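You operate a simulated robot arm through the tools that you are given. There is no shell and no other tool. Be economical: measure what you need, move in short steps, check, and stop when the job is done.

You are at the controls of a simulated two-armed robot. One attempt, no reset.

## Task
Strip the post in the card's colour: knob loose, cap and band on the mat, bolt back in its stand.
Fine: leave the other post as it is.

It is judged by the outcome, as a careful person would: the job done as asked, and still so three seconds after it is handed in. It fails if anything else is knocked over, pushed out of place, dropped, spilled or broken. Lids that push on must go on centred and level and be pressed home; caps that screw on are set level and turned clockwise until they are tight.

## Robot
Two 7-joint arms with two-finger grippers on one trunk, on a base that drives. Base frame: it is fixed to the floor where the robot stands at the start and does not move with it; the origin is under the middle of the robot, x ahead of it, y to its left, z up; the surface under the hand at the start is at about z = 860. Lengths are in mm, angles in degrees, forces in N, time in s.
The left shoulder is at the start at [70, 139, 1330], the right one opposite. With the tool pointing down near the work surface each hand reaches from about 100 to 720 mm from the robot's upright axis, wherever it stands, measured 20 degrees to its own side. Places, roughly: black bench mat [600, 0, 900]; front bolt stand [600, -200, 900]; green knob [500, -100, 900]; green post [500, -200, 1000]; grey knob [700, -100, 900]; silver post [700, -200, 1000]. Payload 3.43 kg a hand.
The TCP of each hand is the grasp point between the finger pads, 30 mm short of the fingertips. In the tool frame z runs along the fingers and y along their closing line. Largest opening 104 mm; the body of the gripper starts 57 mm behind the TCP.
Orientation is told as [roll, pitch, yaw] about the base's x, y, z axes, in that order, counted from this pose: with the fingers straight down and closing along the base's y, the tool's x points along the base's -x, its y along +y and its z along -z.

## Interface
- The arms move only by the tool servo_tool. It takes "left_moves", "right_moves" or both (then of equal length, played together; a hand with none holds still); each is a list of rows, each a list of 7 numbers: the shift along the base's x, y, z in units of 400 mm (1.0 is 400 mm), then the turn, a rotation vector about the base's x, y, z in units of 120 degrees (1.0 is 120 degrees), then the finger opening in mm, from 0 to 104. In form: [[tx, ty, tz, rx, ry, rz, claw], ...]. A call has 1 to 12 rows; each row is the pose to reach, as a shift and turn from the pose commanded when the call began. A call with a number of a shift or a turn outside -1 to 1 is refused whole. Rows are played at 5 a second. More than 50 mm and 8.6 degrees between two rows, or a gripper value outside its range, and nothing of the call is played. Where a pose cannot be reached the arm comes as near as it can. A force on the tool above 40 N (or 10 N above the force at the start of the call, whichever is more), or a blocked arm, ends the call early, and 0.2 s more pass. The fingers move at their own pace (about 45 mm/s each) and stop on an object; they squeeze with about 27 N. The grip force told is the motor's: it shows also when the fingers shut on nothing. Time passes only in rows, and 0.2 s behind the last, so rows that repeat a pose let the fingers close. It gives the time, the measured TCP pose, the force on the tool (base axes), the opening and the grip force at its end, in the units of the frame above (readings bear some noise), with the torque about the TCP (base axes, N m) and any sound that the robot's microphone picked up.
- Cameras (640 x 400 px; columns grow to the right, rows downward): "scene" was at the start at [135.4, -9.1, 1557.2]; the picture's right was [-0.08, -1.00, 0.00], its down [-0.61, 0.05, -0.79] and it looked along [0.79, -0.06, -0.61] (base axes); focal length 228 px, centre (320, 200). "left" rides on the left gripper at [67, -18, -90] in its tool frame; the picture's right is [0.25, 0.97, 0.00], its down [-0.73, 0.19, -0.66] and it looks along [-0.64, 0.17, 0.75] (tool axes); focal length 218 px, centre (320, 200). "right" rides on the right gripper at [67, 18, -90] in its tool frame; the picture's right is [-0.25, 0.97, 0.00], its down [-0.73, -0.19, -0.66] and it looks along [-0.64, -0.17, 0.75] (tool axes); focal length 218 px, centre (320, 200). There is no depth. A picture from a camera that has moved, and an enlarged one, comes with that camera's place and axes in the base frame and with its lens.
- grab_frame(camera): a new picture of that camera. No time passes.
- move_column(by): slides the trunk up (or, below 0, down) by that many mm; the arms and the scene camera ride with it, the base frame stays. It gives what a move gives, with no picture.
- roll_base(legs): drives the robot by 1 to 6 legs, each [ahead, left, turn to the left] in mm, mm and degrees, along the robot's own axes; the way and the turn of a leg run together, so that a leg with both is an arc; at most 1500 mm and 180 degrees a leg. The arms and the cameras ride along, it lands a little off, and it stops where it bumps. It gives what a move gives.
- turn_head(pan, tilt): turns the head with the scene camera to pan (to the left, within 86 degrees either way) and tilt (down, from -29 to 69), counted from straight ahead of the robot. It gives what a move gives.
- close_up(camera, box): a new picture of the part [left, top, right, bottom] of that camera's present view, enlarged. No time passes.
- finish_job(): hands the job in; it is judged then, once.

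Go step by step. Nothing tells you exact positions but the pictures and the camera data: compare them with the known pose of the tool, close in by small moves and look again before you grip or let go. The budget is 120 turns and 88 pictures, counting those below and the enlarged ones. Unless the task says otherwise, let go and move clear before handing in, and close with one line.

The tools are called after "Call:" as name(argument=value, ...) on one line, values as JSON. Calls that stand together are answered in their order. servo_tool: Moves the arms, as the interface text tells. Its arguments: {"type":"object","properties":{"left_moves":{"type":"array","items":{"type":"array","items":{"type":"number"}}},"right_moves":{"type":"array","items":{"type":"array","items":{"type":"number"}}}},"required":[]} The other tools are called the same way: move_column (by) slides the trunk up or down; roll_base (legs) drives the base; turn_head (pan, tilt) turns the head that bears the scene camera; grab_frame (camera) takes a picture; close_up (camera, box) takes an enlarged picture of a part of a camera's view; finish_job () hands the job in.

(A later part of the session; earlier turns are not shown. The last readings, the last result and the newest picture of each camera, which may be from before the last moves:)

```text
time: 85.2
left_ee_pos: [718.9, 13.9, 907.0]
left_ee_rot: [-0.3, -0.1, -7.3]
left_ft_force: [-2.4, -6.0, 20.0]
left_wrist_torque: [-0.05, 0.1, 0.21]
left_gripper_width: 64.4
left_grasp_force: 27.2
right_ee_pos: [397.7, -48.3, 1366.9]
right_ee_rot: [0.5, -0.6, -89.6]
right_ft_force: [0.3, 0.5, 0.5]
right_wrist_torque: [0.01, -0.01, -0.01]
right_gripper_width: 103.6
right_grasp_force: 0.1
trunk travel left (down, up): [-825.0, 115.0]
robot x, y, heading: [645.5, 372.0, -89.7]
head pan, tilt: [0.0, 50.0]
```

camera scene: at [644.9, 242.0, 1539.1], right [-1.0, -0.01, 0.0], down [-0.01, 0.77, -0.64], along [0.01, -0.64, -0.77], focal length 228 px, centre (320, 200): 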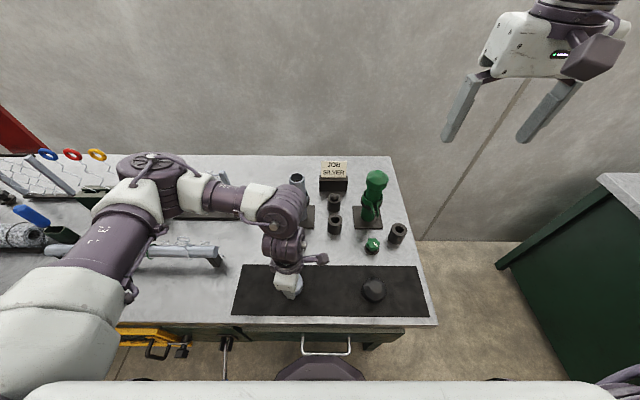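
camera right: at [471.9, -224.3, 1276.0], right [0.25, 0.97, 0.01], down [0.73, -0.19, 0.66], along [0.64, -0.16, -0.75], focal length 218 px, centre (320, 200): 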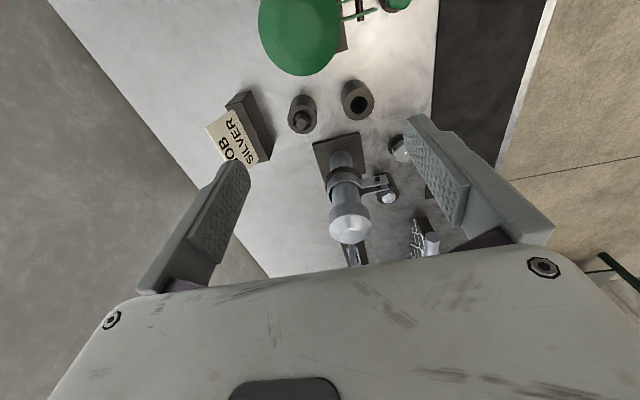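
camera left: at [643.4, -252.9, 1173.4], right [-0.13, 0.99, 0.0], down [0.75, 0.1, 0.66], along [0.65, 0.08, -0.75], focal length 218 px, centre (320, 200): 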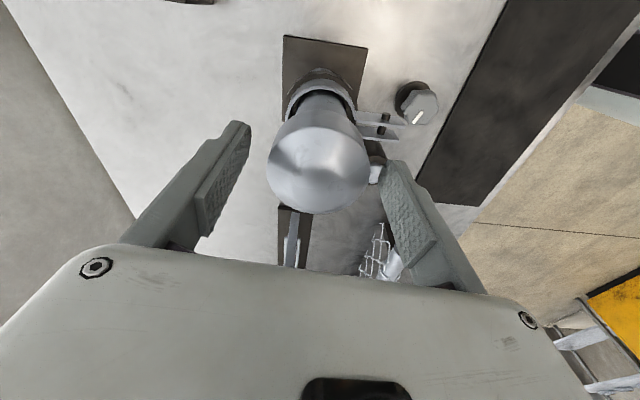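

The cap touches the mat. Release and rise.

Call:
servo_tool(left_moves=[[0, 0, 0.006, 0, 0, 0, 40], [0, 0, 0.006, 0, 0, 0, 75], [0, 0, 0.006, 0, 0, 0, 104], [0, 0, 0.006, 0, 0, 0, 104], [0, 0, 0.1, 0, 0, 0, 104], [0, 0, 0.2, 0, 0, 0, 104], [0, 0, 0.3, 0, 0, 0, 104], [0, 0, 0.42, 0, 0, 0, 104], [0, -0.1, 0.5, 0, 0, 0, 104]])

Call:
grab_frame(camera="left")

Call:
close_up(camera="scene", box=[240, 160, 360, 320])

```text
refused: row 9 steps farther than a row can; nothing moved
```

```text
31 pictures are left
camera left: at [650.2, 4.3, 996.3], right [-0.13, 0.99, -0.01], down [0.75, 0.1, 0.66], along [0.65, 0.08, -0.76], focal length 218 px, centre (320, 200)
```

left: 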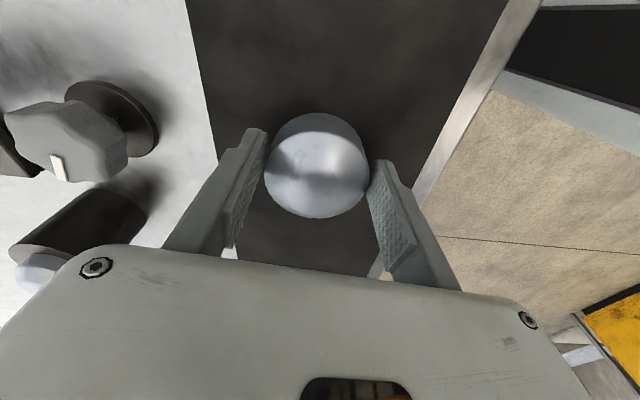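

```text
2.50 times, centred on (300, 240) of scene
camera zoom: at [643.7, 244.6, 1539.2], right [-1.0, -0.01, 0.0], down [-0.01, 0.77, -0.64], along [0.01, -0.64, -0.77], focal length 571 px, centre (370, 100)
```

zoom: 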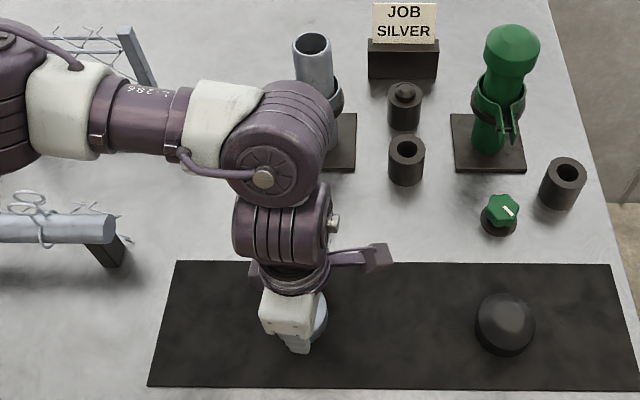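

The cap stands on the mat. I release it, move the left arm out to its own side, and will use the right arm (which can hold yaw −90) for the band.

Call:
servo_tool(left_moves=[[0, 0, 0.006, 0, 0, 0, 75], [0, 0, 0.006, 0, 0, 0, 104], [0, 0, 0.006, 0, 0, 0, 104], [0, 0, 0.1, 0, 0, 0, 104], [0, 0, 0.22, 0, 0, 0, 104], [0, 0, 0.34, 0, 0, 0, 104], [0, 0, 0.46, 0, 0, 0, 104], [0.08, 0.08, 0.5, 0, 0, 0, 104], [0.16, 0.16, 0.52, 0, 0, 0, 104], [0.24, 0.24, 0.54, 0, 0, 0, 104], [0.32, 0.3, 0.56, 0, 0, 0, 104]], right_moves=[[0, 0, -0.1, 0, 0, 0, 104], [0, 0, -0.2, 0, 0, 0, 104], [0, 0, -0.3, 0, 0, 0, 104], [0, 0, -0.4, 0, 0, 0, 104], [0, 0, -0.5, 0, 0, 0, 104], [0, 0, -0.56, 0, 0, 0, 104], [0.1, 0, -0.56, 0, 0, 0, 104], [0.2, 0, -0.56, 0, 0, 0, 104], [0.3, 0, -0.56, 0, 0, 0, 104], [0.4, 0, -0.56, 0, 0, 0, 104], [0.5, 0, -0.56, 0, 0, 0, 104]])

Call:
grab_frame(camera="scene")

```text
time: 87.6
left_ee_pos: [751.5, 46.1, 1106.1]
left_ee_rot: [-0.2, 0.0, -7.4]
left_ft_force: [-0.3, 0.6, 0.3]
left_wrist_torque: [-0.05, 0.05, 0.0]
left_gripper_width: 103.7
left_grasp_force: 0.0
left hand out of reach, approached as far as the arm can: row 9, 10, 11
right_ee_pos: [481.9, -81.0, 1155.2]
right_ee_rot: [0.5, -0.6, -89.4]
right_ft_force: [-1.3, 0.1, -0.7]
right_wrist_torque: [-0.01, -0.03, 0.03]
right_gripper_width: 104.1
right_grasp_force: 0.1
right hand out of reach, approached as far as the arm can: row 7, 8, 9, 10, 11
trunk travel left (down, up): [-825.0, 115.0]
robot x, y, heading: [647.8, 366.8, -89.5]
head pan, tilt: [0.0, 50.0]
```

```text
29 pictures are left
camera scene: at [644.3, 244.1, 1539.2], right [-1.0, -0.01, 0.0], down [-0.01, 0.77, -0.64], along [0.01, -0.64, -0.77], focal length 228 px, centre (320, 200)
```

scene: 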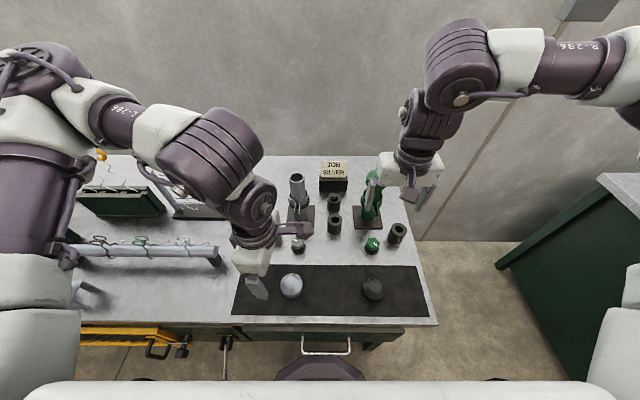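

Both wrists share the same yaw limit, so I'll use the left hand at yaw ≈ −68 on the band tabs and let the closing fingers swing the band slightly round the post. First position above and look.

Call:
servo_tool(left_moves=[[-0.03, -0.05, 0, 0, 0, -0.065, 104], [-0.06, -0.1, 0, 0, 0, -0.13, 104], [-0.09, -0.15, 0, 0, 0, -0.195, 104], [-0.12, -0.2, 0, 0, 0, -0.26, 104], [-0.15, -0.25, 0, 0, 0, -0.325, 104], [-0.16, -0.32, 0, 0, 0, -0.39, 104], [-0.165, -0.39, 0, 0, 0, -0.45, 104], [-0.17, -0.46, 0, 0, 0, -0.505, 104], [-0.174, -0.53, -0.03, 0, 0, -0.505, 104]], right_moves=[[-0.05, 0.05, 0, 0, 0, 0, 104], [-0.1, 0.1, 0, 0, 0, 0, 104], [-0.15, 0.15, 0, 0, 0, 0, 104], [-0.2, 0.2, 0, 0, 0, 0, 104], [-0.2, 0.25, 0, 0, 0, 0, 104], [-0.2, 0.25, 0, 0, 0, 0, 104], [-0.2, 0.25, 0, 0, 0, 0, 104], [-0.2, 0.25, 0, 0, 0, 0, 104], [-0.2, 0.25, 0, 0, 0, 0, 104]])

Call:
grab_frame(camera="left")

```text
time: 89.6
left_ee_pos: [682.5, -169.3, 1096.4]
left_ee_rot: [-0.2, 0.0, -68.0]
left_ft_force: [-0.7, 0.5, -0.7]
left_wrist_torque: [0.0, 0.02, -0.03]
left_gripper_width: 104.2
left_grasp_force: 0.1
right_ee_pos: [401.1, -19.0, 1154.4]
right_ee_rot: [0.6, -0.5, -89.3]
right_ft_force: [-0.2, -1.0, 0.0]
right_wrist_torque: [0.02, 0.01, -0.02]
right_gripper_width: 104.2
right_grasp_force: 0.1
right hand out of reach, approached as far as the arm can: row 1, 2, 3, 4, 5, 6, 7, 8, 9
trunk travel left (down, up): [-825.0, 115.0]
robot x, y, heading: [646.2, 372.6, -89.5]
head pan, tilt: [0.0, 50.0]
```

```text
28 pictures are left
camera left: at [641.2, -114.5, 1184.9], right [0.8, 0.6, 0.0], down [0.45, -0.6, 0.66], along [0.39, -0.53, -0.76], focal length 218 px, centre (320, 200)
```

left: 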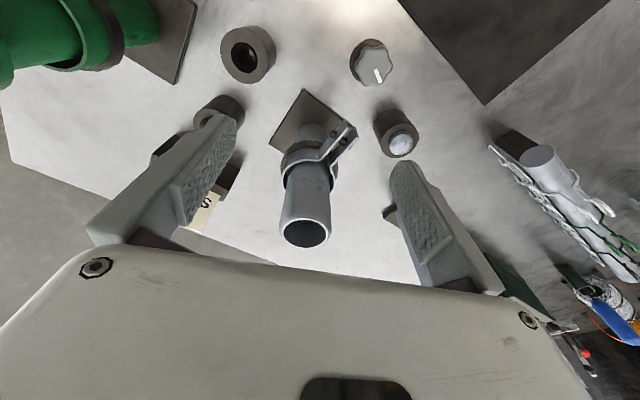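

Call:
close_up(camera="left", box=[260, 90, 380, 165])

```text
5.33 times, centred on (320, 128) of left
camera zoom: at [641.2, -114.5, 1184.9], right [0.8, 0.6, 0.0], down [0.45, -0.6, 0.66], along [0.39, -0.53, -0.76], focal length 1164 px, centre (320, 587)
```

zoom: 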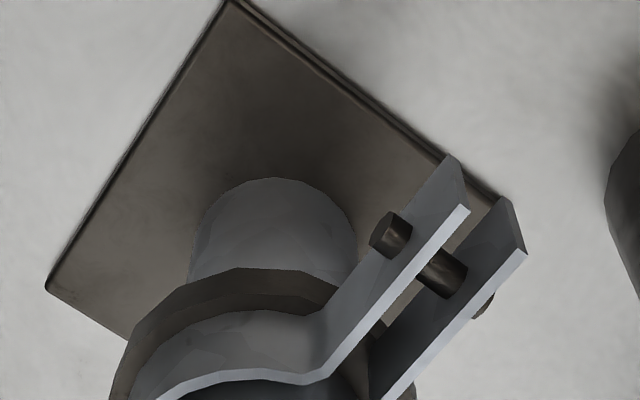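

The tabs are at x≈712–726, end at y≈−167, z 955–985; the post centre is (718,−242). I descend straddling the tabs and close on their outer ends.

Call:
servo_tool(left_moves=[[0.019, -0.007, 0, 0, 0, 0, 104], [0.019, -0.007, -0.09, 0, 0, 0, 104], [0.019, -0.007, -0.18, 0, 0, 0, 104], [0.019, -0.007, -0.27, 0, 0, 0, 104]])

Call:
grab_frame(camera="left")

```text
time: 90.6
left_ee_pos: [690.7, -170.3, 988.6]
left_ee_rot: [-0.1, 0.0, -68.0]
left_ft_force: [0.2, 0.4, -0.1]
left_wrist_torque: [0.0, -0.01, -0.01]
left_gripper_width: 103.8
left_grasp_force: 0.0
right_ee_pos: [402.0, -18.3, 1155.8]
right_ee_rot: [0.6, -0.5, -89.4]
right_ft_force: [-0.9, 0.4, -0.3]
right_wrist_torque: [0.0, -0.01, -0.02]
right_gripper_width: 103.9
right_grasp_force: 0.0
trunk travel left (down, up): [-825.0, 115.0]
robot x, y, heading: [644.8, 370.3, -89.8]
head pan, tilt: [0.0, 50.0]
```

```text
26 pictures are left
camera left: at [648.5, -115.4, 1077.8], right [0.8, 0.6, 0.0], down [0.45, -0.6, 0.66], along [0.39, -0.53, -0.75], focal length 218 px, centre (320, 200)
```

left: 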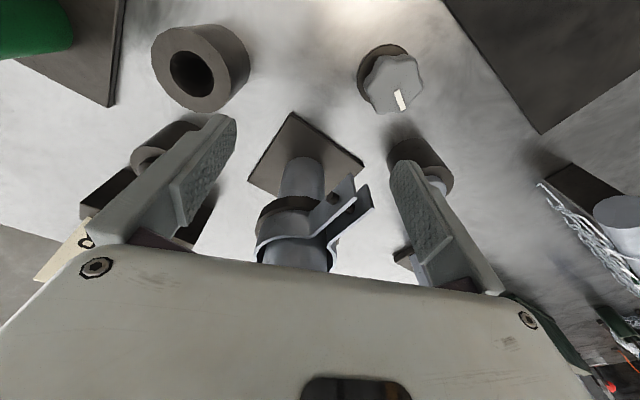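

Call:
servo_tool(left_moves=[[0, 0, 0, 0, 0, 0, 84], [0, 0, 0, 0, 0, 0, 66], [0, 0, 0, 0, 0, 0, 50], [0, 0, 0, 0, 0, 0, 36], [0, 0, 0, 0, 0, 0, 24], [0, 0, 0, 0, 0, 0, 14], [0, 0, 0, 0, 0, 0, 10]])

Call:
grab_frame(camera="left")

```text
time: 92.2
left_ee_pos: [689.2, -167.8, 990.0]
left_ee_rot: [-0.2, 0.1, -68.0]
left_ft_force: [-2.0, 11.1, -3.5]
left_wrist_torque: [0.23, 0.05, 0.12]
left_gripper_width: 12.2
left_grasp_force: 1.4
right_ee_pos: [401.5, -15.2, 1157.0]
right_ee_rot: [0.6, -0.6, -89.4]
right_ft_force: [0.1, -0.2, 0.5]
right_wrist_torque: [0.0, -0.01, 0.0]
right_gripper_width: 104.0
right_grasp_force: 0.1
trunk travel left (down, up): [-825.0, 115.0]
robot x, y, heading: [644.6, 370.5, -89.5]
head pan, tilt: [0.0, 50.0]
```

```text
25 pictures are left
camera left: at [648.0, -112.9, 1078.3], right [0.8, 0.6, 0.0], down [0.45, -0.6, 0.66], along [0.39, -0.53, -0.76], focal length 218 px, centre (320, 200)
```

left: 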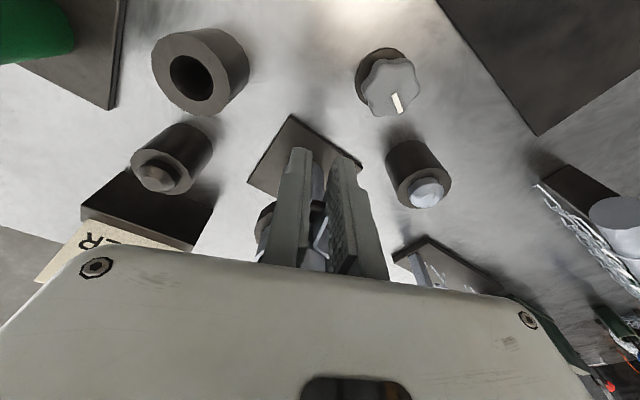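

Call:
close_up(camera="left", box=[240, 120, 400, 280])

Call:
close_up(camera="scene", box=[260, 160, 340, 260])

```text
2.50 times, centred on (320, 200) of left
camera zoom: at [648.0, -112.9, 1078.3], right [0.8, 0.6, 0.0], down [0.45, -0.6, 0.66], along [0.39, -0.53, -0.76], focal length 546 px, centre (320, 200)
```

zoom: 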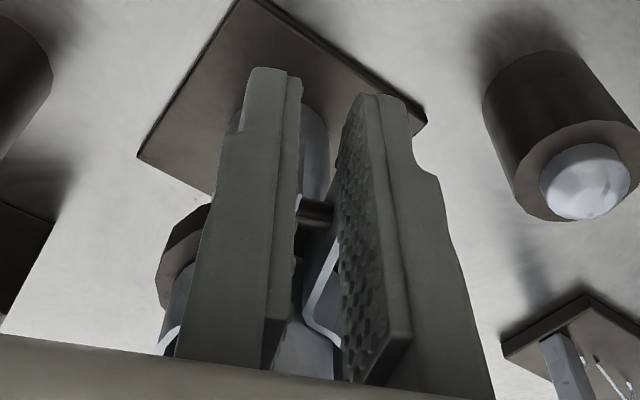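

```text
4.00 times, centred on (300, 210) of scene
camera zoom: at [644.0, 245.2, 1539.2], right [-1.0, -0.01, 0.0], down [-0.01, 0.77, -0.64], along [0.01, -0.64, -0.77], focal length 914 px, centre (400, 160)
```

zoom: 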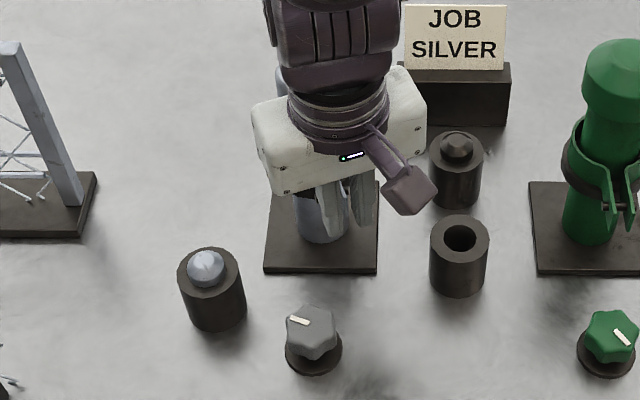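

Call:
servo_tool(left_moves=[[0, 0, 0, 0, 0, 0, 0], [0, 0, 0, 0, 0, 0, 0], [0, 0, 0, 0, 0, 0, 0]])

Call:
close_up(camera="left", box=[240, 120, 400, 280])

```text
time: 93.0
left_ee_pos: [689.3, -167.0, 989.4]
left_ee_rot: [-0.2, 0.1, -68.0]
left_ft_force: [-4.8, 12.9, -2.1]
left_wrist_torque: [0.3, 0.11, 0.01]
left_gripper_width: 5.5
left_grasp_force: 27.2
right_ee_pos: [400.9, -15.7, 1156.4]
right_ee_rot: [0.7, -0.6, -89.3]
right_ft_force: [0.7, -0.1, 0.1]
right_wrist_torque: [-0.03, 0.0, 0.01]
right_gripper_width: 103.9
right_grasp_force: 0.0
trunk travel left (down, up): [-825.0, 115.0]
robot x, y, heading: [646.7, 374.5, -89.5]
head pan, tilt: [0.0, 50.0]
```

```text
2.50 times, centred on (320, 200) of left
camera zoom: at [647.6, -112.9, 1078.9], right [0.8, 0.6, 0.0], down [0.45, -0.6, 0.66], along [0.39, -0.53, -0.75], focal length 546 px, centre (320, 200)
```

zoom: 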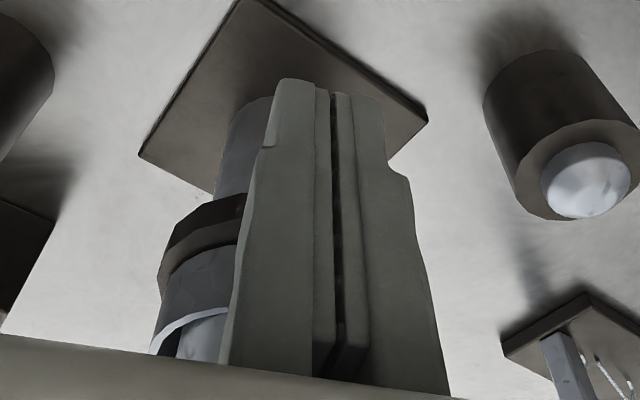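

The fingers closed to 5.5 mm, so the tabs have slipped. I open and look.

Call:
servo_tool(left_moves=[[0, 0, 0, 0, 0, 0, 40], [0, 0, 0, 0, 0, 0, 80], [0, 0, 0, 0, 0, 0, 104], [0, 0, 0, 0, 0, 0, 104]])

Call:
close_up(camera="left", box=[220, 100, 420, 280])

```text
time: 94.0
left_ee_pos: [691.1, -169.9, 989.5]
left_ee_rot: [-0.2, 0.0, -67.9]
left_ft_force: [0.3, -0.3, 0.7]
left_wrist_torque: [0.01, 0.01, 0.02]
left_gripper_width: 83.6
left_grasp_force: 0.0
right_ee_pos: [401.3, -18.5, 1155.1]
right_ee_rot: [0.5, -0.5, -89.2]
right_ft_force: [0.2, 0.1, 0.3]
right_wrist_torque: [0.0, 0.02, 0.02]
right_gripper_width: 103.7
right_grasp_force: 0.0
trunk travel left (down, up): [-825.0, 115.0]
robot x, y, heading: [644.9, 367.2, -89.3]
head pan, tilt: [0.0, 50.0]
```

```text
2.22 times, centred on (320, 190) of left
camera zoom: at [648.9, -116.0, 1078.0], right [0.8, 0.6, 0.0], down [0.45, -0.6, 0.66], along [0.39, -0.53, -0.75], focal length 485 px, centre (320, 222)
```

zoom: 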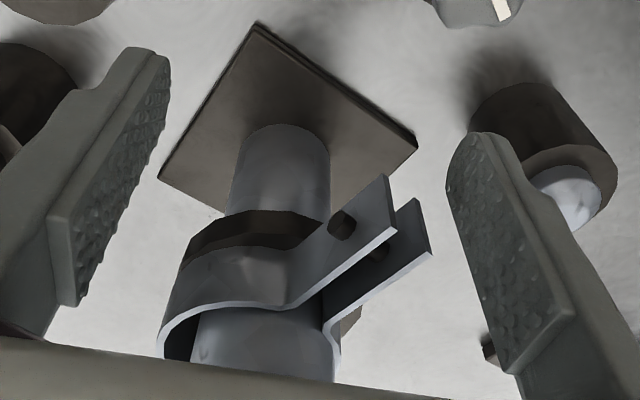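

The pin that was through the tabs is no longer there — I need to find where it went.

Call:
grab_frame(camera="left")

Call:
close_up(camera="scene", box=[250, 180, 350, 260])

```text
20 pictures are left
camera left: at [648.9, -116.0, 1078.0], right [0.8, 0.6, 0.0], down [0.45, -0.6, 0.66], along [0.39, -0.53, -0.75], focal length 218 px, centre (320, 200)
```

left: 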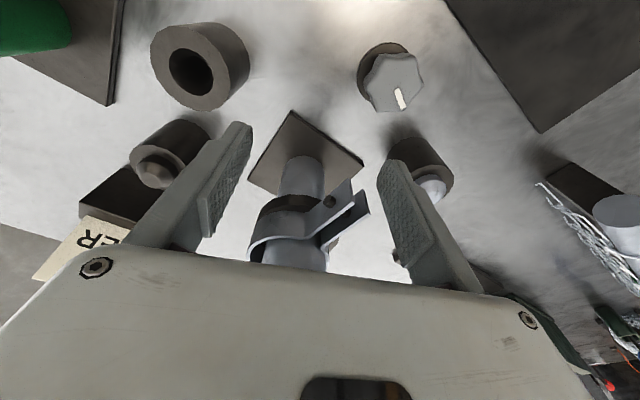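

```text
5.00 times, centred on (300, 220) of scene
camera zoom: at [644.2, 242.8, 1539.0], right [-1.0, -0.01, 0.0], down [-0.01, 0.77, -0.64], along [0.01, -0.64, -0.77], focal length 1142 px, centre (420, 100)
```

zoom: 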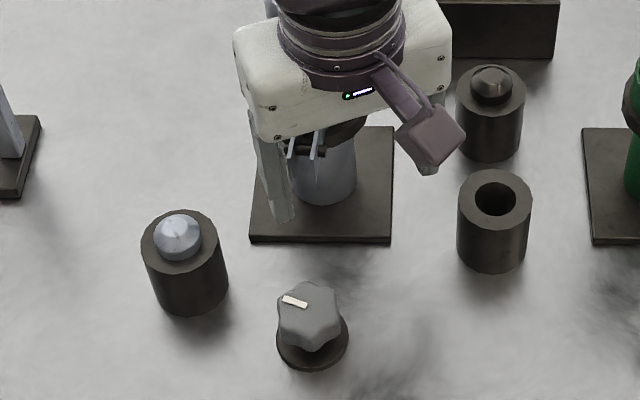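

Call:
close_up(camera="left", box=[300, 170, 380, 220])

```text
8.00 times, centred on (340, 195) of left
camera zoom: at [648.9, -116.0, 1078.0], right [0.8, 0.6, 0.0], down [0.45, -0.6, 0.66], along [0.39, -0.53, -0.75], focal length 1746 px, centre (160, 240)
```

zoom: 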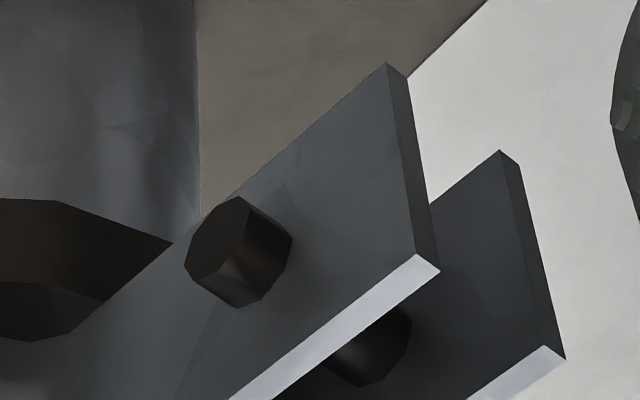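

The pin is still in place and part of the band; my fingers were simply skewed and slid off the tab ends. I'll rise, shift the base 65 mm to +x so the wrist can line up squarely, and try again.

Call:
servo_tool(left_moves=[[0, 0, 0.1, 0, 0, 0, 104], [0, 0, 0.2, 0, 0, 0, 104], [0, 0.03, 0.3, 0, 0, 0, 80]])

Call:
roll_base(legs=[[0, 65, 0]])

Call:
servo_tool(left_moves=[[-0.04, 0.02, 0, 0, 0, -0.05, 80], [-0.06, 0.02, 0, 0, 0, -0.1, 80], [-0.08, 0.02, 0, 0, 0, -0.15, 80]])

```text
time: 94.8
left_ee_pos: [691.3, -156.6, 1109.1]
left_ee_rot: [-0.1, 0.0, -67.9]
left_ft_force: [1.1, 0.8, 0.4]
left_wrist_torque: [-0.03, -0.03, 0.03]
left_gripper_width: 80.0
left_grasp_force: 0.0
right_ee_pos: [401.7, -16.0, 1156.7]
right_ee_rot: [0.7, -0.6, -89.3]
right_ft_force: [0.2, -0.3, 0.4]
right_wrist_torque: [-0.02, 0.01, -0.01]
right_gripper_width: 104.0
right_grasp_force: 0.0
trunk travel left (down, up): [-825.0, 115.0]
robot x, y, heading: [645.9, 374.6, -89.6]
head pan, tilt: [0.0, 50.0]
```

```text
time: 95.8
left_ee_pos: [744.9, -157.1, 1107.3]
left_ee_rot: [0.1, -0.2, -68.1]
left_ft_force: [-0.6, 0.2, -0.4]
left_wrist_torque: [-0.06, -0.07, -0.03]
left_gripper_width: 79.9
left_grasp_force: 0.0
right_ee_pos: [456.9, -16.6, 1154.1]
right_ee_rot: [0.9, -0.4, -89.5]
right_ft_force: [-1.2, 0.1, -0.6]
right_wrist_torque: [-0.01, -0.09, 0.0]
right_gripper_width: 104.0
right_grasp_force: 0.1
trunk travel left (down, up): [-825.0, 115.0]
robot x, y, heading: [705.0, 368.1, -89.5]
head pan, tilt: [0.0, 50.0]
```

```text
time: 96.6
left_ee_pos: [720.6, -147.9, 1109.3]
left_ee_rot: [-0.2, -0.1, -86.2]
left_ft_force: [-0.6, 0.9, -0.2]
left_wrist_torque: [0.0, 0.02, 0.02]
left_gripper_width: 80.1
left_grasp_force: 0.1
right_ee_pos: [465.8, -16.5, 1157.0]
right_ee_rot: [0.4, -0.6, -89.3]
right_ft_force: [0.6, -0.2, -1.1]
right_wrist_torque: [-0.02, 0.03, 0.03]
right_gripper_width: 103.8
right_grasp_force: 0.0
trunk travel left (down, up): [-825.0, 115.0]
robot x, y, heading: [705.9, 373.2, -89.6]
head pan, tilt: [0.0, 50.0]
```

Call:
servo_tool(left_moves=[[0, -0.03, -0.05, 0, 0, -0.02, 70], [0, -0.06, -0.12, 0, 0, -0.02, 70]])

Call:
close_up(camera="left", box=[240, 90, 400, 240])

```text
time: 97.2
left_ee_pos: [720.4, -173.5, 1061.7]
left_ee_rot: [-0.1, 0.1, -88.5]
left_ft_force: [0.7, 0.3, -0.1]
left_wrist_torque: [0.03, -0.01, 0.0]
left_gripper_width: 69.9
left_grasp_force: 0.1
right_ee_pos: [463.7, -17.0, 1155.9]
right_ee_rot: [0.6, -0.4, -89.6]
right_ft_force: [-0.4, 0.9, 0.0]
right_wrist_torque: [0.03, 0.0, 0.02]
right_gripper_width: 104.0
right_grasp_force: 0.1
trunk travel left (down, up): [-825.0, 115.0]
robot x, y, heading: [709.9, 372.0, -89.6]
head pan, tilt: [0.0, 50.0]
```

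```text
2.67 times, centred on (320, 165) of left
camera zoom: at [700.5, -108.2, 1149.8], right [0.96, 0.28, 0.0], down [0.21, -0.72, 0.66], along [0.18, -0.63, -0.76], focal length 582 px, centre (320, 293)
```

zoom: 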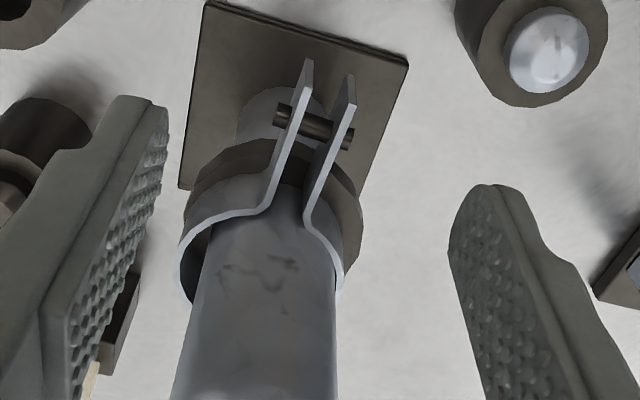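

Now aligned squarely. Descend and close on the tab ends just outside the pin.

Call:
servo_tool(left_moves=[[0.003, 0, -0.1, 0, 0, 0, 70], [0.003, -0.002, -0.187, 0, 0, 0, 70], [0.003, -0.002, -0.187, 0, 0, 0, 50], [0.003, -0.002, -0.187, 0, 0, 0, 34], [0.003, -0.002, -0.187, 0, 0, 0, 20], [0.003, -0.002, -0.187, 0, 0, 0, 8], [0.003, -0.002, -0.187, 0, 0, 0, 4]])

Call:
close_up(camera="left", box=[240, 110, 400, 260])

```text
time: 98.8
left_ee_pos: [713.3, -160.9, 990.5]
left_ee_rot: [-0.2, 0.0, -88.3]
left_ft_force: [0.3, 0.0, 0.0]
left_wrist_torque: [-0.01, 0.0, -0.01]
left_gripper_width: 4.1
left_grasp_force: 0.0
left hand out of reach, approached as far as the arm can: row 1, 2, 3, 4, 5, 6, 7
right_ee_pos: [464.5, -16.4, 1155.2]
right_ee_rot: [0.6, -0.6, -89.4]
right_ft_force: [0.2, 0.7, 0.5]
right_wrist_torque: [-0.04, -0.02, 0.0]
right_gripper_width: 103.8
right_grasp_force: 0.0
trunk travel left (down, up): [-825.0, 115.0]
robot x, y, heading: [709.8, 373.1, -89.8]
head pan, tilt: [0.0, 50.0]
```

```text
2.67 times, centred on (320, 185) of left
camera zoom: at [694.6, -94.6, 1079.4], right [0.96, 0.28, 0.0], down [0.22, -0.72, 0.66], along [0.18, -0.63, -0.75], focal length 582 px, centre (320, 240)
```

zoom: 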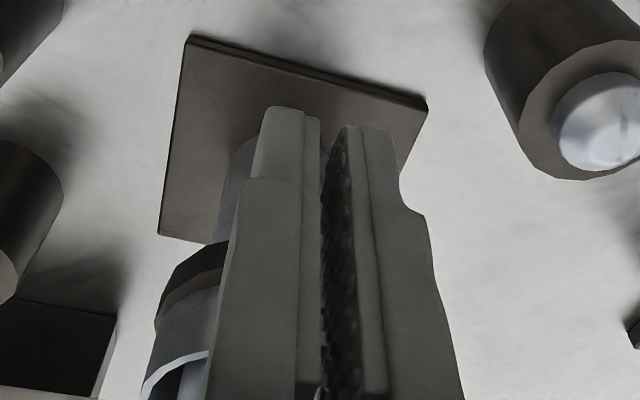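

The wrist limit bit again at the lower height. I'll open, rise, and lower the trunk to bring the shoulder closer to the work level.

Call:
servo_tool(left_moves=[[0, 0, 0, 0, 0, 0, 40], [0, 0, 0, 0, 0, 0, 70], [0, 0, 0.1, 0, 0, 0, 70], [0, 0, 0.2, 0, 0, 0, 70], [0, 0, 0.3, 0, 0, 0, 70], [0, 0, 0.4, 0, 0, 0, 70], [0, 0, 0.45, 0, 0, 0, 70]])

Call:
move_column(by=-120)

Call:
servo_tool(left_moves=[[0.02, -0.035, 0, 0, 0, 0.02, 70], [0.02, -0.035, -0.03, 0, 0, 0.02, 70]])

```text
time: 100.4
left_ee_pos: [713.6, -160.0, 1171.5]
left_ee_rot: [-0.2, -0.1, -88.4]
left_ft_force: [0.2, -0.2, -0.3]
left_wrist_torque: [-0.05, -0.01, -0.05]
left_gripper_width: 70.1
left_grasp_force: 0.1
right_ee_pos: [464.6, -15.2, 1155.9]
right_ee_rot: [0.5, -0.5, -89.6]
right_ft_force: [0.0, 0.7, -0.3]
right_wrist_torque: [0.01, -0.01, 0.03]
right_gripper_width: 104.1
right_grasp_force: 0.0
trunk travel left (down, up): [-825.0, 115.0]
robot x, y, heading: [710.7, 375.2, -89.8]
head pan, tilt: [0.0, 50.0]
```

```text
time: 101.9
left_ee_pos: [712.8, -159.2, 1049.9]
left_ee_rot: [-0.3, 0.1, -88.5]
left_ft_force: [0.9, -0.3, 0.3]
left_wrist_torque: [0.0, 0.0, 0.0]
left_gripper_width: 69.9
left_grasp_force: 0.1
right_ee_pos: [464.1, -15.2, 1035.9]
right_ee_rot: [0.6, -0.5, -89.4]
right_ft_force: [-1.1, 0.3, -0.2]
right_wrist_torque: [0.01, 0.01, 0.0]
right_gripper_width: 103.9
right_grasp_force: 0.2
trunk travel left (down, up): [-705.0, 235.0]
robot x, y, heading: [703.2, 375.2, -89.7]
head pan, tilt: [0.0, 50.0]
```

```text
time: 102.5
left_ee_pos: [723.4, -174.1, 1038.4]
left_ee_rot: [-0.1, 0.0, -86.1]
left_ft_force: [-0.6, -0.3, 0.7]
left_wrist_torque: [0.0, -0.01, -0.02]
left_gripper_width: 70.1
left_grasp_force: 0.1
right_ee_pos: [462.8, -16.1, 1035.8]
right_ee_rot: [0.6, -0.4, -89.4]
right_ft_force: [-0.3, -0.3, 0.1]
right_wrist_torque: [-0.01, 0.04, 0.01]
right_gripper_width: 104.1
right_grasp_force: 0.1
trunk travel left (down, up): [-705.0, 235.0]
robot x, y, heading: [709.0, 370.5, -89.6]
head pan, tilt: [0.0, 50.0]
```

Reached. Now straight down to the tabs without closing yet.

Call:
servo_tool(left_moves=[[-0.003, 0, -0.07, 0, 0, 0, 70], [-0.003, 0, -0.13, 0, 0, 0, 70]])

Call:
close_up(camera="left", box=[240, 110, 400, 260])

```text
time: 103.1
left_ee_pos: [721.5, -172.0, 987.1]
left_ee_rot: [-0.1, -0.1, -86.1]
left_ft_force: [0.1, -0.7, 0.2]
left_wrist_torque: [0.0, -0.02, 0.01]
left_gripper_width: 70.0
left_grasp_force: 0.1
right_ee_pos: [464.7, -15.1, 1036.7]
right_ee_rot: [0.5, -0.6, -89.4]
right_ft_force: [0.3, 0.1, 0.9]
right_wrist_torque: [-0.05, -0.03, -0.01]
right_gripper_width: 104.1
right_grasp_force: 0.0
trunk travel left (down, up): [-705.0, 235.0]
robot x, y, heading: [707.9, 374.8, -89.5]
head pan, tilt: [0.0, 50.0]
```

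```text
2.67 times, centred on (320, 185) of left
camera zoom: at [698.6, -107.1, 1075.9], right [0.95, 0.32, 0.0], down [0.24, -0.71, 0.66], along [0.21, -0.62, -0.75], focal length 582 px, centre (320, 240)
```

zoom: 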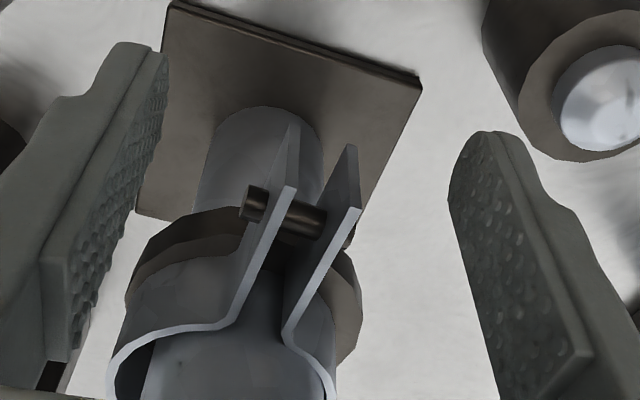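

The pads flank the outer tab ends, just clear of the pin. Close.

Call:
servo_tool(left_moves=[[0.002, 0, 0, 0, 0, 0, 50], [0.002, 0, 0, 0, 0, 0, 34], [0.002, 0, 0, 0, 0, 0, 20], [0.002, 0, 0, 0, 0, 0, 8], [0.002, 0, 0, 0, 0, 0, 0], [0.002, 0, 0, 0, 0, 0, 0]])

```text
time: 104.5
left_ee_pos: [719.1, -172.1, 985.5]
left_ee_rot: [-0.2, 0.1, -86.2]
left_ft_force: [-2.8, 6.4, -3.3]
left_wrist_torque: [-0.04, -0.03, -0.17]
left_gripper_width: 16.4
left_grasp_force: 26.8
right_ee_pos: [463.1, -16.4, 1037.5]
right_ee_rot: [0.6, -0.5, -89.5]
right_ft_force: [-0.5, -0.2, -0.1]
right_wrist_torque: [-0.01, -0.03, -0.04]
right_gripper_width: 104.0
right_grasp_force: 0.1
trunk travel left (down, up): [-705.0, 235.0]
robot x, y, heading: [707.5, 372.6, -89.8]
head pan, tilt: [0.0, 50.0]
```

Tabs gripped (16.4 mm, 27 N). Lift a little and check forces.

Call:
servo_tool(left_moves=[[0, 0, 0.015, 0, 0, 0, 0], [0, 0, 0.03, 0, 0, 0, 0], [0, 0, 0.05, 0, 0, 0, 0]])

Call:
grab_frame(camera="left")

```text
time: 105.3
left_ee_pos: [719.7, -172.7, 1005.9]
left_ee_rot: [-0.2, -0.1, -86.2]
left_ft_force: [-3.3, 4.4, -1.5]
left_wrist_torque: [0.15, 0.04, -0.29]
left_gripper_width: 16.3
left_grasp_force: 26.6
right_ee_pos: [463.3, -16.3, 1035.7]
right_ee_rot: [0.7, -0.5, -89.5]
right_ft_force: [0.2, -0.2, 0.7]
right_wrist_torque: [0.0, -0.02, 0.02]
right_gripper_width: 104.1
right_grasp_force: 0.0
trunk travel left (down, up): [-705.0, 235.0]
robot x, y, heading: [710.0, 371.4, -89.3]
head pan, tilt: [0.0, 50.0]
```

```text
14 pictures are left
camera left: at [698.0, -108.1, 1095.6], right [0.95, 0.32, 0.0], down [0.24, -0.71, 0.66], along [0.21, -0.62, -0.75], focal length 218 px, centre (320, 200)
```

left: 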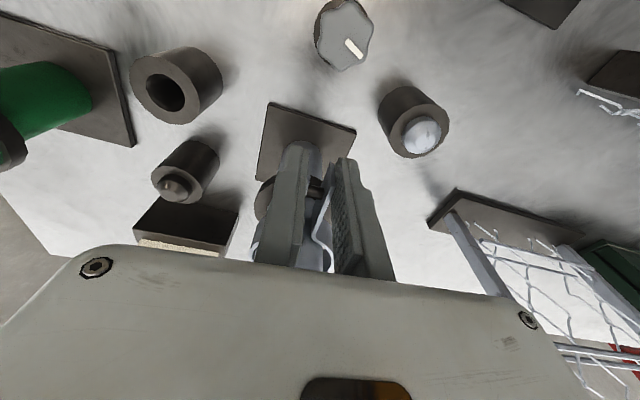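

Call:
servo_tool(left_moves=[[0, 0, 0.06, 0, 0, 0, 0], [0, 0, 0.12, 0, 0, 0, 0], [0, 0, 0.18, 0, 0, 0, 0], [0, 0, 0.24, 0, 0, 0, 0], [0, 0, 0.28, 0, 0, 0, 0]])

Call:
grab_frame(camera="left")

```text
time: 106.5
left_ee_pos: [720.7, -172.5, 1117.4]
left_ee_rot: [-0.3, 0.0, -86.1]
left_ft_force: [0.6, -0.5, -1.3]
left_wrist_torque: [0.05, 0.0, -0.01]
left_gripper_width: 16.4
left_grasp_force: 27.0
right_ee_pos: [463.6, -17.0, 1035.9]
right_ee_rot: [0.6, -0.6, -89.3]
right_ft_force: [0.4, -0.3, 0.4]
right_wrist_torque: [-0.02, 0.03, 0.03]
right_gripper_width: 103.9
right_grasp_force: 0.1
trunk travel left (down, up): [-705.0, 235.0]
robot x, y, heading: [710.2, 372.8, -89.2]
head pan, tilt: [0.0, 50.0]
```

```text
13 pictures are left
camera left: at [698.5, -108.5, 1206.8], right [0.95, 0.32, 0.0], down [0.24, -0.71, 0.66], along [0.21, -0.62, -0.75], focal length 218 px, centre (320, 200)
```

left: 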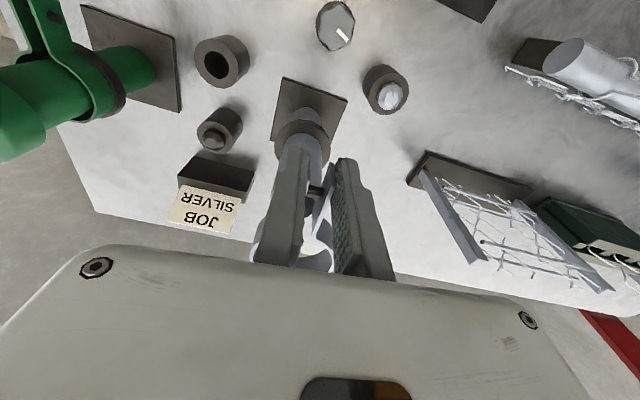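

The band is free of the post. Carry it to the mat left of the cap (ring centre about (815,10)) and lower.

Call:
servo_tool(left_moves=[[0.02, 0.1, 0.02, 0, 0, 0, 0], [0.05, 0.21, 0.02, 0, 0, 0, 0], [0.1, 0.32, 0.02, 0, 0, 0, 0], [0.15, 0.42, 0.0, 0, 0, 0, 0], [0.2, 0.52, -0.03, 0, 0, 0, 0], [0.24, 0.62, -0.08, 0, 0, 0, 0], [0.24, 0.63, -0.2, 0, 0, 0, 0], [0.24, 0.63, -0.32, 0, 0, 0, 0], [0.24, 0.63, -0.42, 0, 0, 0, 0], [0.24, 0.63, -0.49, 0, 0, 0, 0]])

Call:
grab_frame(camera="scene")

```text
time: 108.7
left_ee_pos: [790.3, 83.0, 983.5]
left_ee_rot: [2.0, 2.1, -85.4]
left_ft_force: [0.1, 0.1, -1.2]
left_wrist_torque: [0.0, 0.0, 0.04]
left_gripper_width: 16.2
left_grasp_force: 27.2
left hand out of reach, approached as far as the arm can: row 6, 7, 8, 9, 10
right_ee_pos: [466.1, -16.7, 1035.8]
right_ee_rot: [0.5, -0.5, -89.4]
right_ft_force: [0.7, 0.7, -0.5]
right_wrist_torque: [0.0, -0.02, 0.0]
right_gripper_width: 103.7
right_grasp_force: 0.1
trunk travel left (down, up): [-705.0, 235.0]
robot x, y, heading: [708.3, 371.6, -89.4]
head pan, tilt: [0.0, 50.0]
```

```text
12 pictures are left
camera scene: at [709.0, 243.7, 1419.1], right [-1.0, -0.01, 0.0], down [-0.01, 0.77, -0.64], along [0.01, -0.64, -0.77], focal length 228 px, centre (320, 200)
```

scene: 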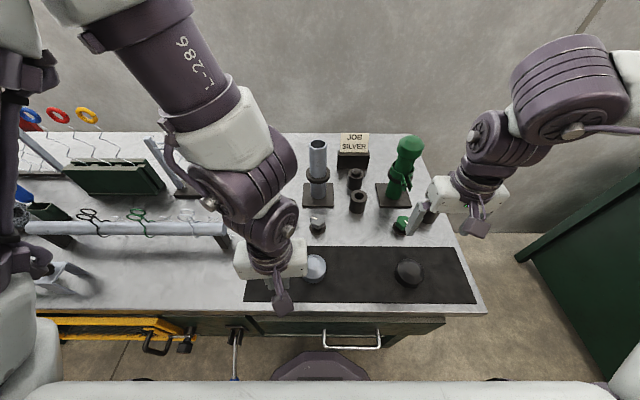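

Too close to the body for the low shoulder; raise the trunk again and lower the hand from there.

Call:
move_column(by=150)

Call:
servo_tool(left_moves=[[0.03, -0.005, -0.1, -0.01, -0.015, 0, 0], [0.06, -0.01, -0.2, -0.015, -0.017, 0, 0], [0.06, -0.01, -0.3, -0.015, -0.017, 0, 0], [0.06, -0.01, -0.4, -0.015, -0.017, 0, 0], [0.06, -0.01, -0.48, -0.015, -0.017, 0, 0], [0.06, -0.01, -0.5, -0.015, -0.017, 0, 0]])

Call:
grab_frame(camera="left")

```text
time: 110.5
left_ee_pos: [790.1, 83.6, 1134.1]
left_ee_rot: [2.1, 2.1, -85.5]
left_ft_force: [-0.6, -0.3, 0.1]
left_wrist_torque: [0.05, 0.03, 0.01]
left_gripper_width: 16.3
left_grasp_force: 27.3
right_ee_pos: [465.0, -17.3, 1185.2]
right_ee_rot: [0.4, -0.4, -89.4]
right_ft_force: [-0.5, 0.3, 0.1]
right_wrist_torque: [0.01, -0.01, -0.03]
right_gripper_width: 103.7
right_grasp_force: 0.1
trunk travel left (down, up): [-855.0, 85.0]
robot x, y, heading: [707.8, 372.1, -89.7]
head pan, tilt: [0.0, 50.0]
```

```text
time: 111.9
left_ee_pos: [813.8, 79.4, 935.0]
left_ee_rot: [3.9, 0.1, -85.6]
left_ft_force: [0.4, -1.4, -1.2]
left_wrist_torque: [0.05, 0.01, -0.03]
left_gripper_width: 16.4
left_grasp_force: 27.1
right_ee_pos: [464.4, -15.9, 1185.7]
right_ee_rot: [0.5, -0.5, -89.4]
right_ft_force: [0.2, 0.2, -0.2]
right_wrist_torque: [0.02, -0.01, 0.0]
right_gripper_width: 104.1
right_grasp_force: 0.0
trunk travel left (down, up): [-855.0, 85.0]
robot x, y, heading: [703.9, 371.1, -89.5]
head pan, tilt: [0.0, 50.0]
```

```text
11 pictures are left
camera left: at [784.6, 143.9, 1022.1], right [0.94, 0.33, 0.07], down [0.2, -0.72, 0.67], along [0.27, -0.62, -0.74], focal length 218 px, centre (320, 200)
```

left: 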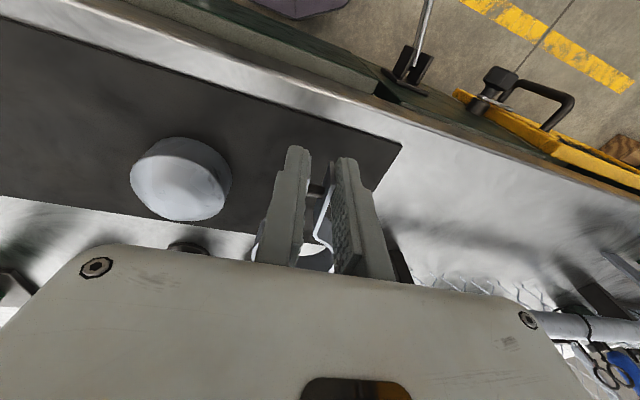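

Call:
servo_tool(left_moves=[[0, 0, 0, 0, 0.0325, 0, 0], [0, 0, -0.04, 0, 0.0325, 0, 0], [0, 0, -0.07, 0, 0.0325, 0, 0], [0, 0, -0.08, 0, 0.0325, 0, 0], [0, 0, -0.088, 0, 0.0325, 0, 0]])

```text
time: 113.1
left_ee_pos: [813.1, 80.1, 900.6]
left_ee_rot: [0.1, 0.4, -85.5]
left_ft_force: [0.9, -0.2, -1.2]
left_wrist_torque: [0.03, 0.02, 0.02]
left_gripper_width: 16.2
left_grasp_force: 26.6
right_ee_pos: [463.6, -16.9, 1185.6]
right_ee_rot: [0.5, -0.5, -89.4]
right_ft_force: [0.3, 0.2, 0.6]
right_wrist_torque: [-0.03, 0.0, 0.01]
right_gripper_width: 103.9
right_grasp_force: 0.1
trunk travel left (down, up): [-855.0, 85.0]
robot x, y, heading: [707.4, 373.1, -89.7]
head pan, tilt: [0.0, 50.0]
```

Call:
servo_tool(left_moves=[[0, 0, -0.005, 0, 0, 0, 0], [0, 0, -0.01, 0, 0, 0, 0], [0, 0, -0.015, 0, 0, 0, 0]])

Call:
close_up(camera="scene", box=[220, 220, 380, 320])

```text
time: 113.9
left_ee_pos: [815.0, 79.6, 893.6]
left_ee_rot: [0.1, 0.4, -85.5]
left_ft_force: [-0.3, -0.7, -1.2]
left_wrist_torque: [0.03, -0.02, 0.0]
left_gripper_width: 16.5
left_grasp_force: 27.2
right_ee_pos: [464.3, -15.4, 1186.0]
right_ee_rot: [0.6, -0.4, -89.5]
right_ft_force: [0.0, 0.0, 0.2]
right_wrist_torque: [-0.01, 0.01, 0.01]
right_gripper_width: 103.6
right_grasp_force: 0.1
trunk travel left (down, up): [-855.0, 85.0]
robot x, y, heading: [708.0, 371.2, -89.5]
head pan, tilt: [0.0, 50.0]
```

```text
4.00 times, centred on (300, 270) of scene
camera zoom: at [707.8, 243.5, 1569.1], right [-1.0, -0.01, 0.0], down [-0.01, 0.77, -0.64], along [0.01, -0.64, -0.77], focal length 914 px, centre (400, -80)
```

zoom: 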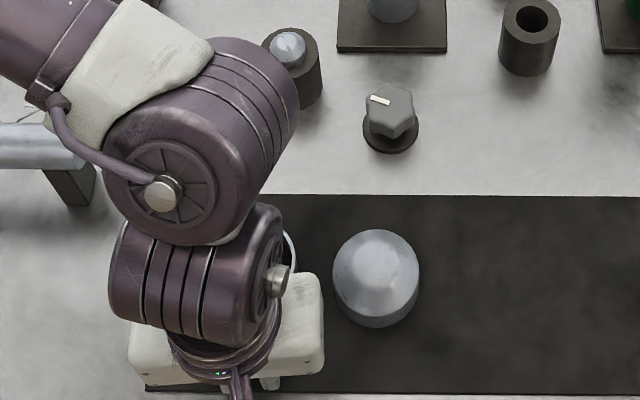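

Call:
servo_tool(left_moves=[[0, 0, -0.005, 0, 0, 0, 0], [0, 0, -0.01, 0, 0, 0, 0], [0, 0, -0.014, 0, 0, 0, 0], [0, 0, -0.014, 0, 0, 0, 0]])

```text
time: 114.9
left_ee_pos: [813.7, 80.8, 888.1]
left_ee_rot: [0.1, 0.3, -85.5]
left_ft_force: [2.9, -3.6, 25.7]
left_wrist_torque: [-0.17, -0.02, 0.05]
left_gripper_width: 16.1
left_grasp_force: 27.6
right_ee_pos: [463.3, -15.2, 1186.6]
right_ee_rot: [0.5, -0.5, -89.4]
right_ft_force: [0.5, 0.0, -0.2]
right_wrist_torque: [0.02, 0.01, -0.02]
right_gripper_width: 103.9
right_grasp_force: 0.1
trunk travel left (down, up): [-855.0, 85.0]
robot x, y, heading: [709.9, 373.1, -89.5]
head pan, tilt: [0.0, 50.0]
```

The band rests on the mat. Release, rise, and go to the silver bolt in its socket at about (797,−154).

Call:
servo_tool(left_moves=[[0, 0, 0.006, 0, 0, 0, 30], [0, 0, 0.006, 0, 0, 0, 50], [0, 0, 0.006, 0, 0, 0, 50], [0, 0, 0.1, 0, 0, 0, 50], [0, 0, 0.22, 0, 0, 0, 50], [0, 0, 0.34, 0, 0, 0, 60], [0, -0.08, 0.42, 0, 0, 0.05, 70], [-0.01, -0.19, 0.42, 0, 0, 0.1, 70], [-0.02, -0.3, 0.42, 0, 0, 0.15, 70], [-0.03, -0.41, 0.42, 0, 0, 0.2, 70], [-0.04, -0.52, 0.41, 0, 0, 0.21, 70], [-0.042, -0.57, 0.35, 0, 0, 0.21, 70]])

Call:
grab_frame(camera="left")

Call:
grab_frame(camera="scene")

```text
time: 117.5
left_ee_pos: [797.0, -149.1, 1027.5]
left_ee_rot: [0.1, 0.4, -60.3]
left_ft_force: [0.3, -0.9, 0.0]
left_wrist_torque: [0.04, 0.01, 0.0]
left_gripper_width: 70.0
left_grasp_force: 0.2
right_ee_pos: [464.6, -16.8, 1186.2]
right_ee_rot: [0.6, -0.3, -89.5]
right_ft_force: [-0.1, 0.5, 0.7]
right_wrist_torque: [0.02, 0.0, 0.0]
right_gripper_width: 104.5
right_grasp_force: 0.1
trunk travel left (down, up): [-855.0, 85.0]
robot x, y, heading: [708.5, 372.8, -89.3]
head pan, tilt: [0.0, 50.0]
```

```text
9 pictures are left
camera left: at [748.4, -101.1, 1116.5], right [0.71, 0.7, 0.0], down [0.53, -0.54, 0.65], along [0.46, -0.46, -0.76], focal length 218 px, centre (320, 200)
```

left: 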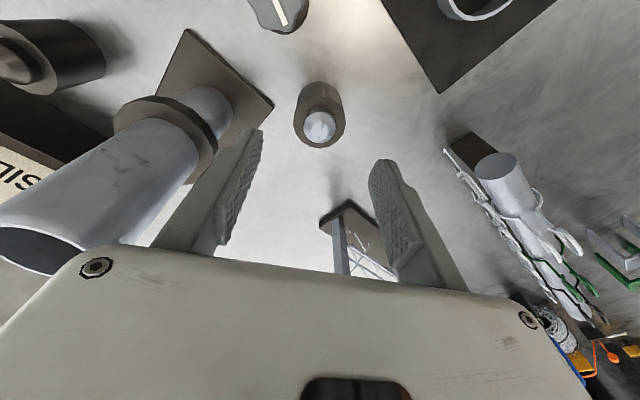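

```text
8 pictures are left
camera scene: at [707.8, 242.3, 1569.0], right [-1.0, -0.01, 0.0], down [-0.01, 0.77, -0.64], along [0.01, -0.64, -0.77], focal length 228 px, centre (320, 200)
```

scene: 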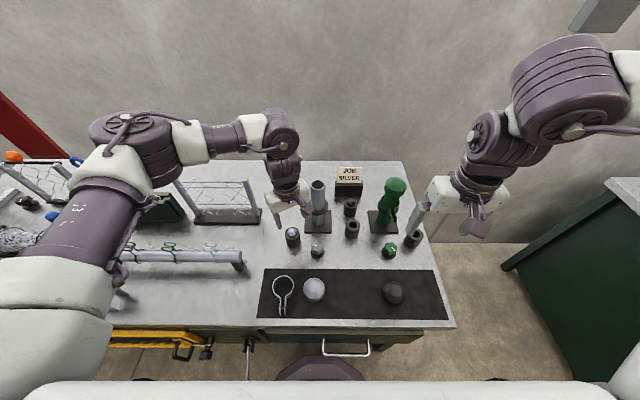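

Bolt head at about (802,−155). Shift and descend to grip the head.

Call:
servo_tool(left_moves=[[0.011, -0.015, -0.08, 0, 0, 0, 60], [0.011, -0.015, -0.15, 0, 0, 0, 60], [0.011, -0.015, -0.195, 0, 0, 0, 60]])

Call:
close_up(camera="left", box=[240, 90, 400, 250])

```text
time: 118.3
left_ee_pos: [801.5, -154.4, 950.0]
left_ee_rot: [0.1, 0.5, -60.3]
left_ft_force: [0.5, 0.4, 0.6]
left_wrist_torque: [0.0, -0.04, 0.0]
left_gripper_width: 60.0
left_grasp_force: 0.0
right_ee_pos: [464.0, -16.2, 1186.0]
right_ee_rot: [0.6, -0.5, -89.3]
right_ft_force: [0.3, 0.1, -0.1]
right_wrist_torque: [0.0, -0.01, -0.01]
right_gripper_width: 103.8
right_grasp_force: 0.0
trunk travel left (down, up): [-855.0, 85.0]
robot x, y, heading: [705.9, 371.9, -89.6]
head pan, tilt: [0.0, 50.0]
```

```text
2.50 times, centred on (320, 170) of left
camera zoom: at [751.9, -106.4, 1039.3], right [0.71, 0.7, 0.0], down [0.53, -0.54, 0.65], along [0.46, -0.46, -0.76], focal length 546 px, centre (320, 275)
```

zoom: 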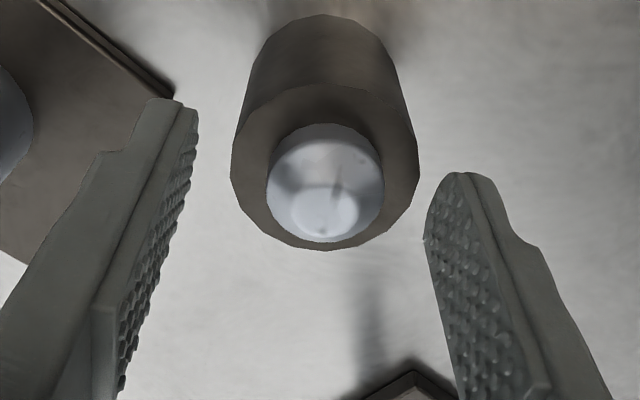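

The head is centred; it stands from z≈920 to 940. Raise 2 mm, close and lift slightly.

Call:
servo_tool(left_moves=[[0, 0, 0.006, 0, 0, 0, 45], [0, 0, 0.006, 0, 0, 0, 25], [0, 0, 0.006, 0, 0, 0, 10], [0, 0, 0.006, 0, 0, 0, 10], [0, 0, 0.015, 0, 0, 0, 10], [0, 0, 0.03, 0, 0, 0, 10]])

```text
time: 119.7
left_ee_pos: [802.3, -154.5, 962.9]
left_ee_rot: [0.2, 0.4, -60.3]
left_ft_force: [0.5, -0.2, -1.3]
left_wrist_torque: [-0.02, 0.02, -0.02]
left_gripper_width: 28.6
left_grasp_force: 26.1
right_ee_pos: [465.1, -16.9, 1186.5]
right_ee_rot: [0.5, -0.5, -89.4]
right_ft_force: [0.6, 0.2, 0.2]
right_wrist_torque: [0.0, 0.06, 0.01]
right_gripper_width: 104.0
right_grasp_force: 0.1
trunk travel left (down, up): [-855.0, 85.0]
robot x, y, heading: [706.3, 376.1, -89.6]
head pan, tilt: [0.0, 50.0]
```

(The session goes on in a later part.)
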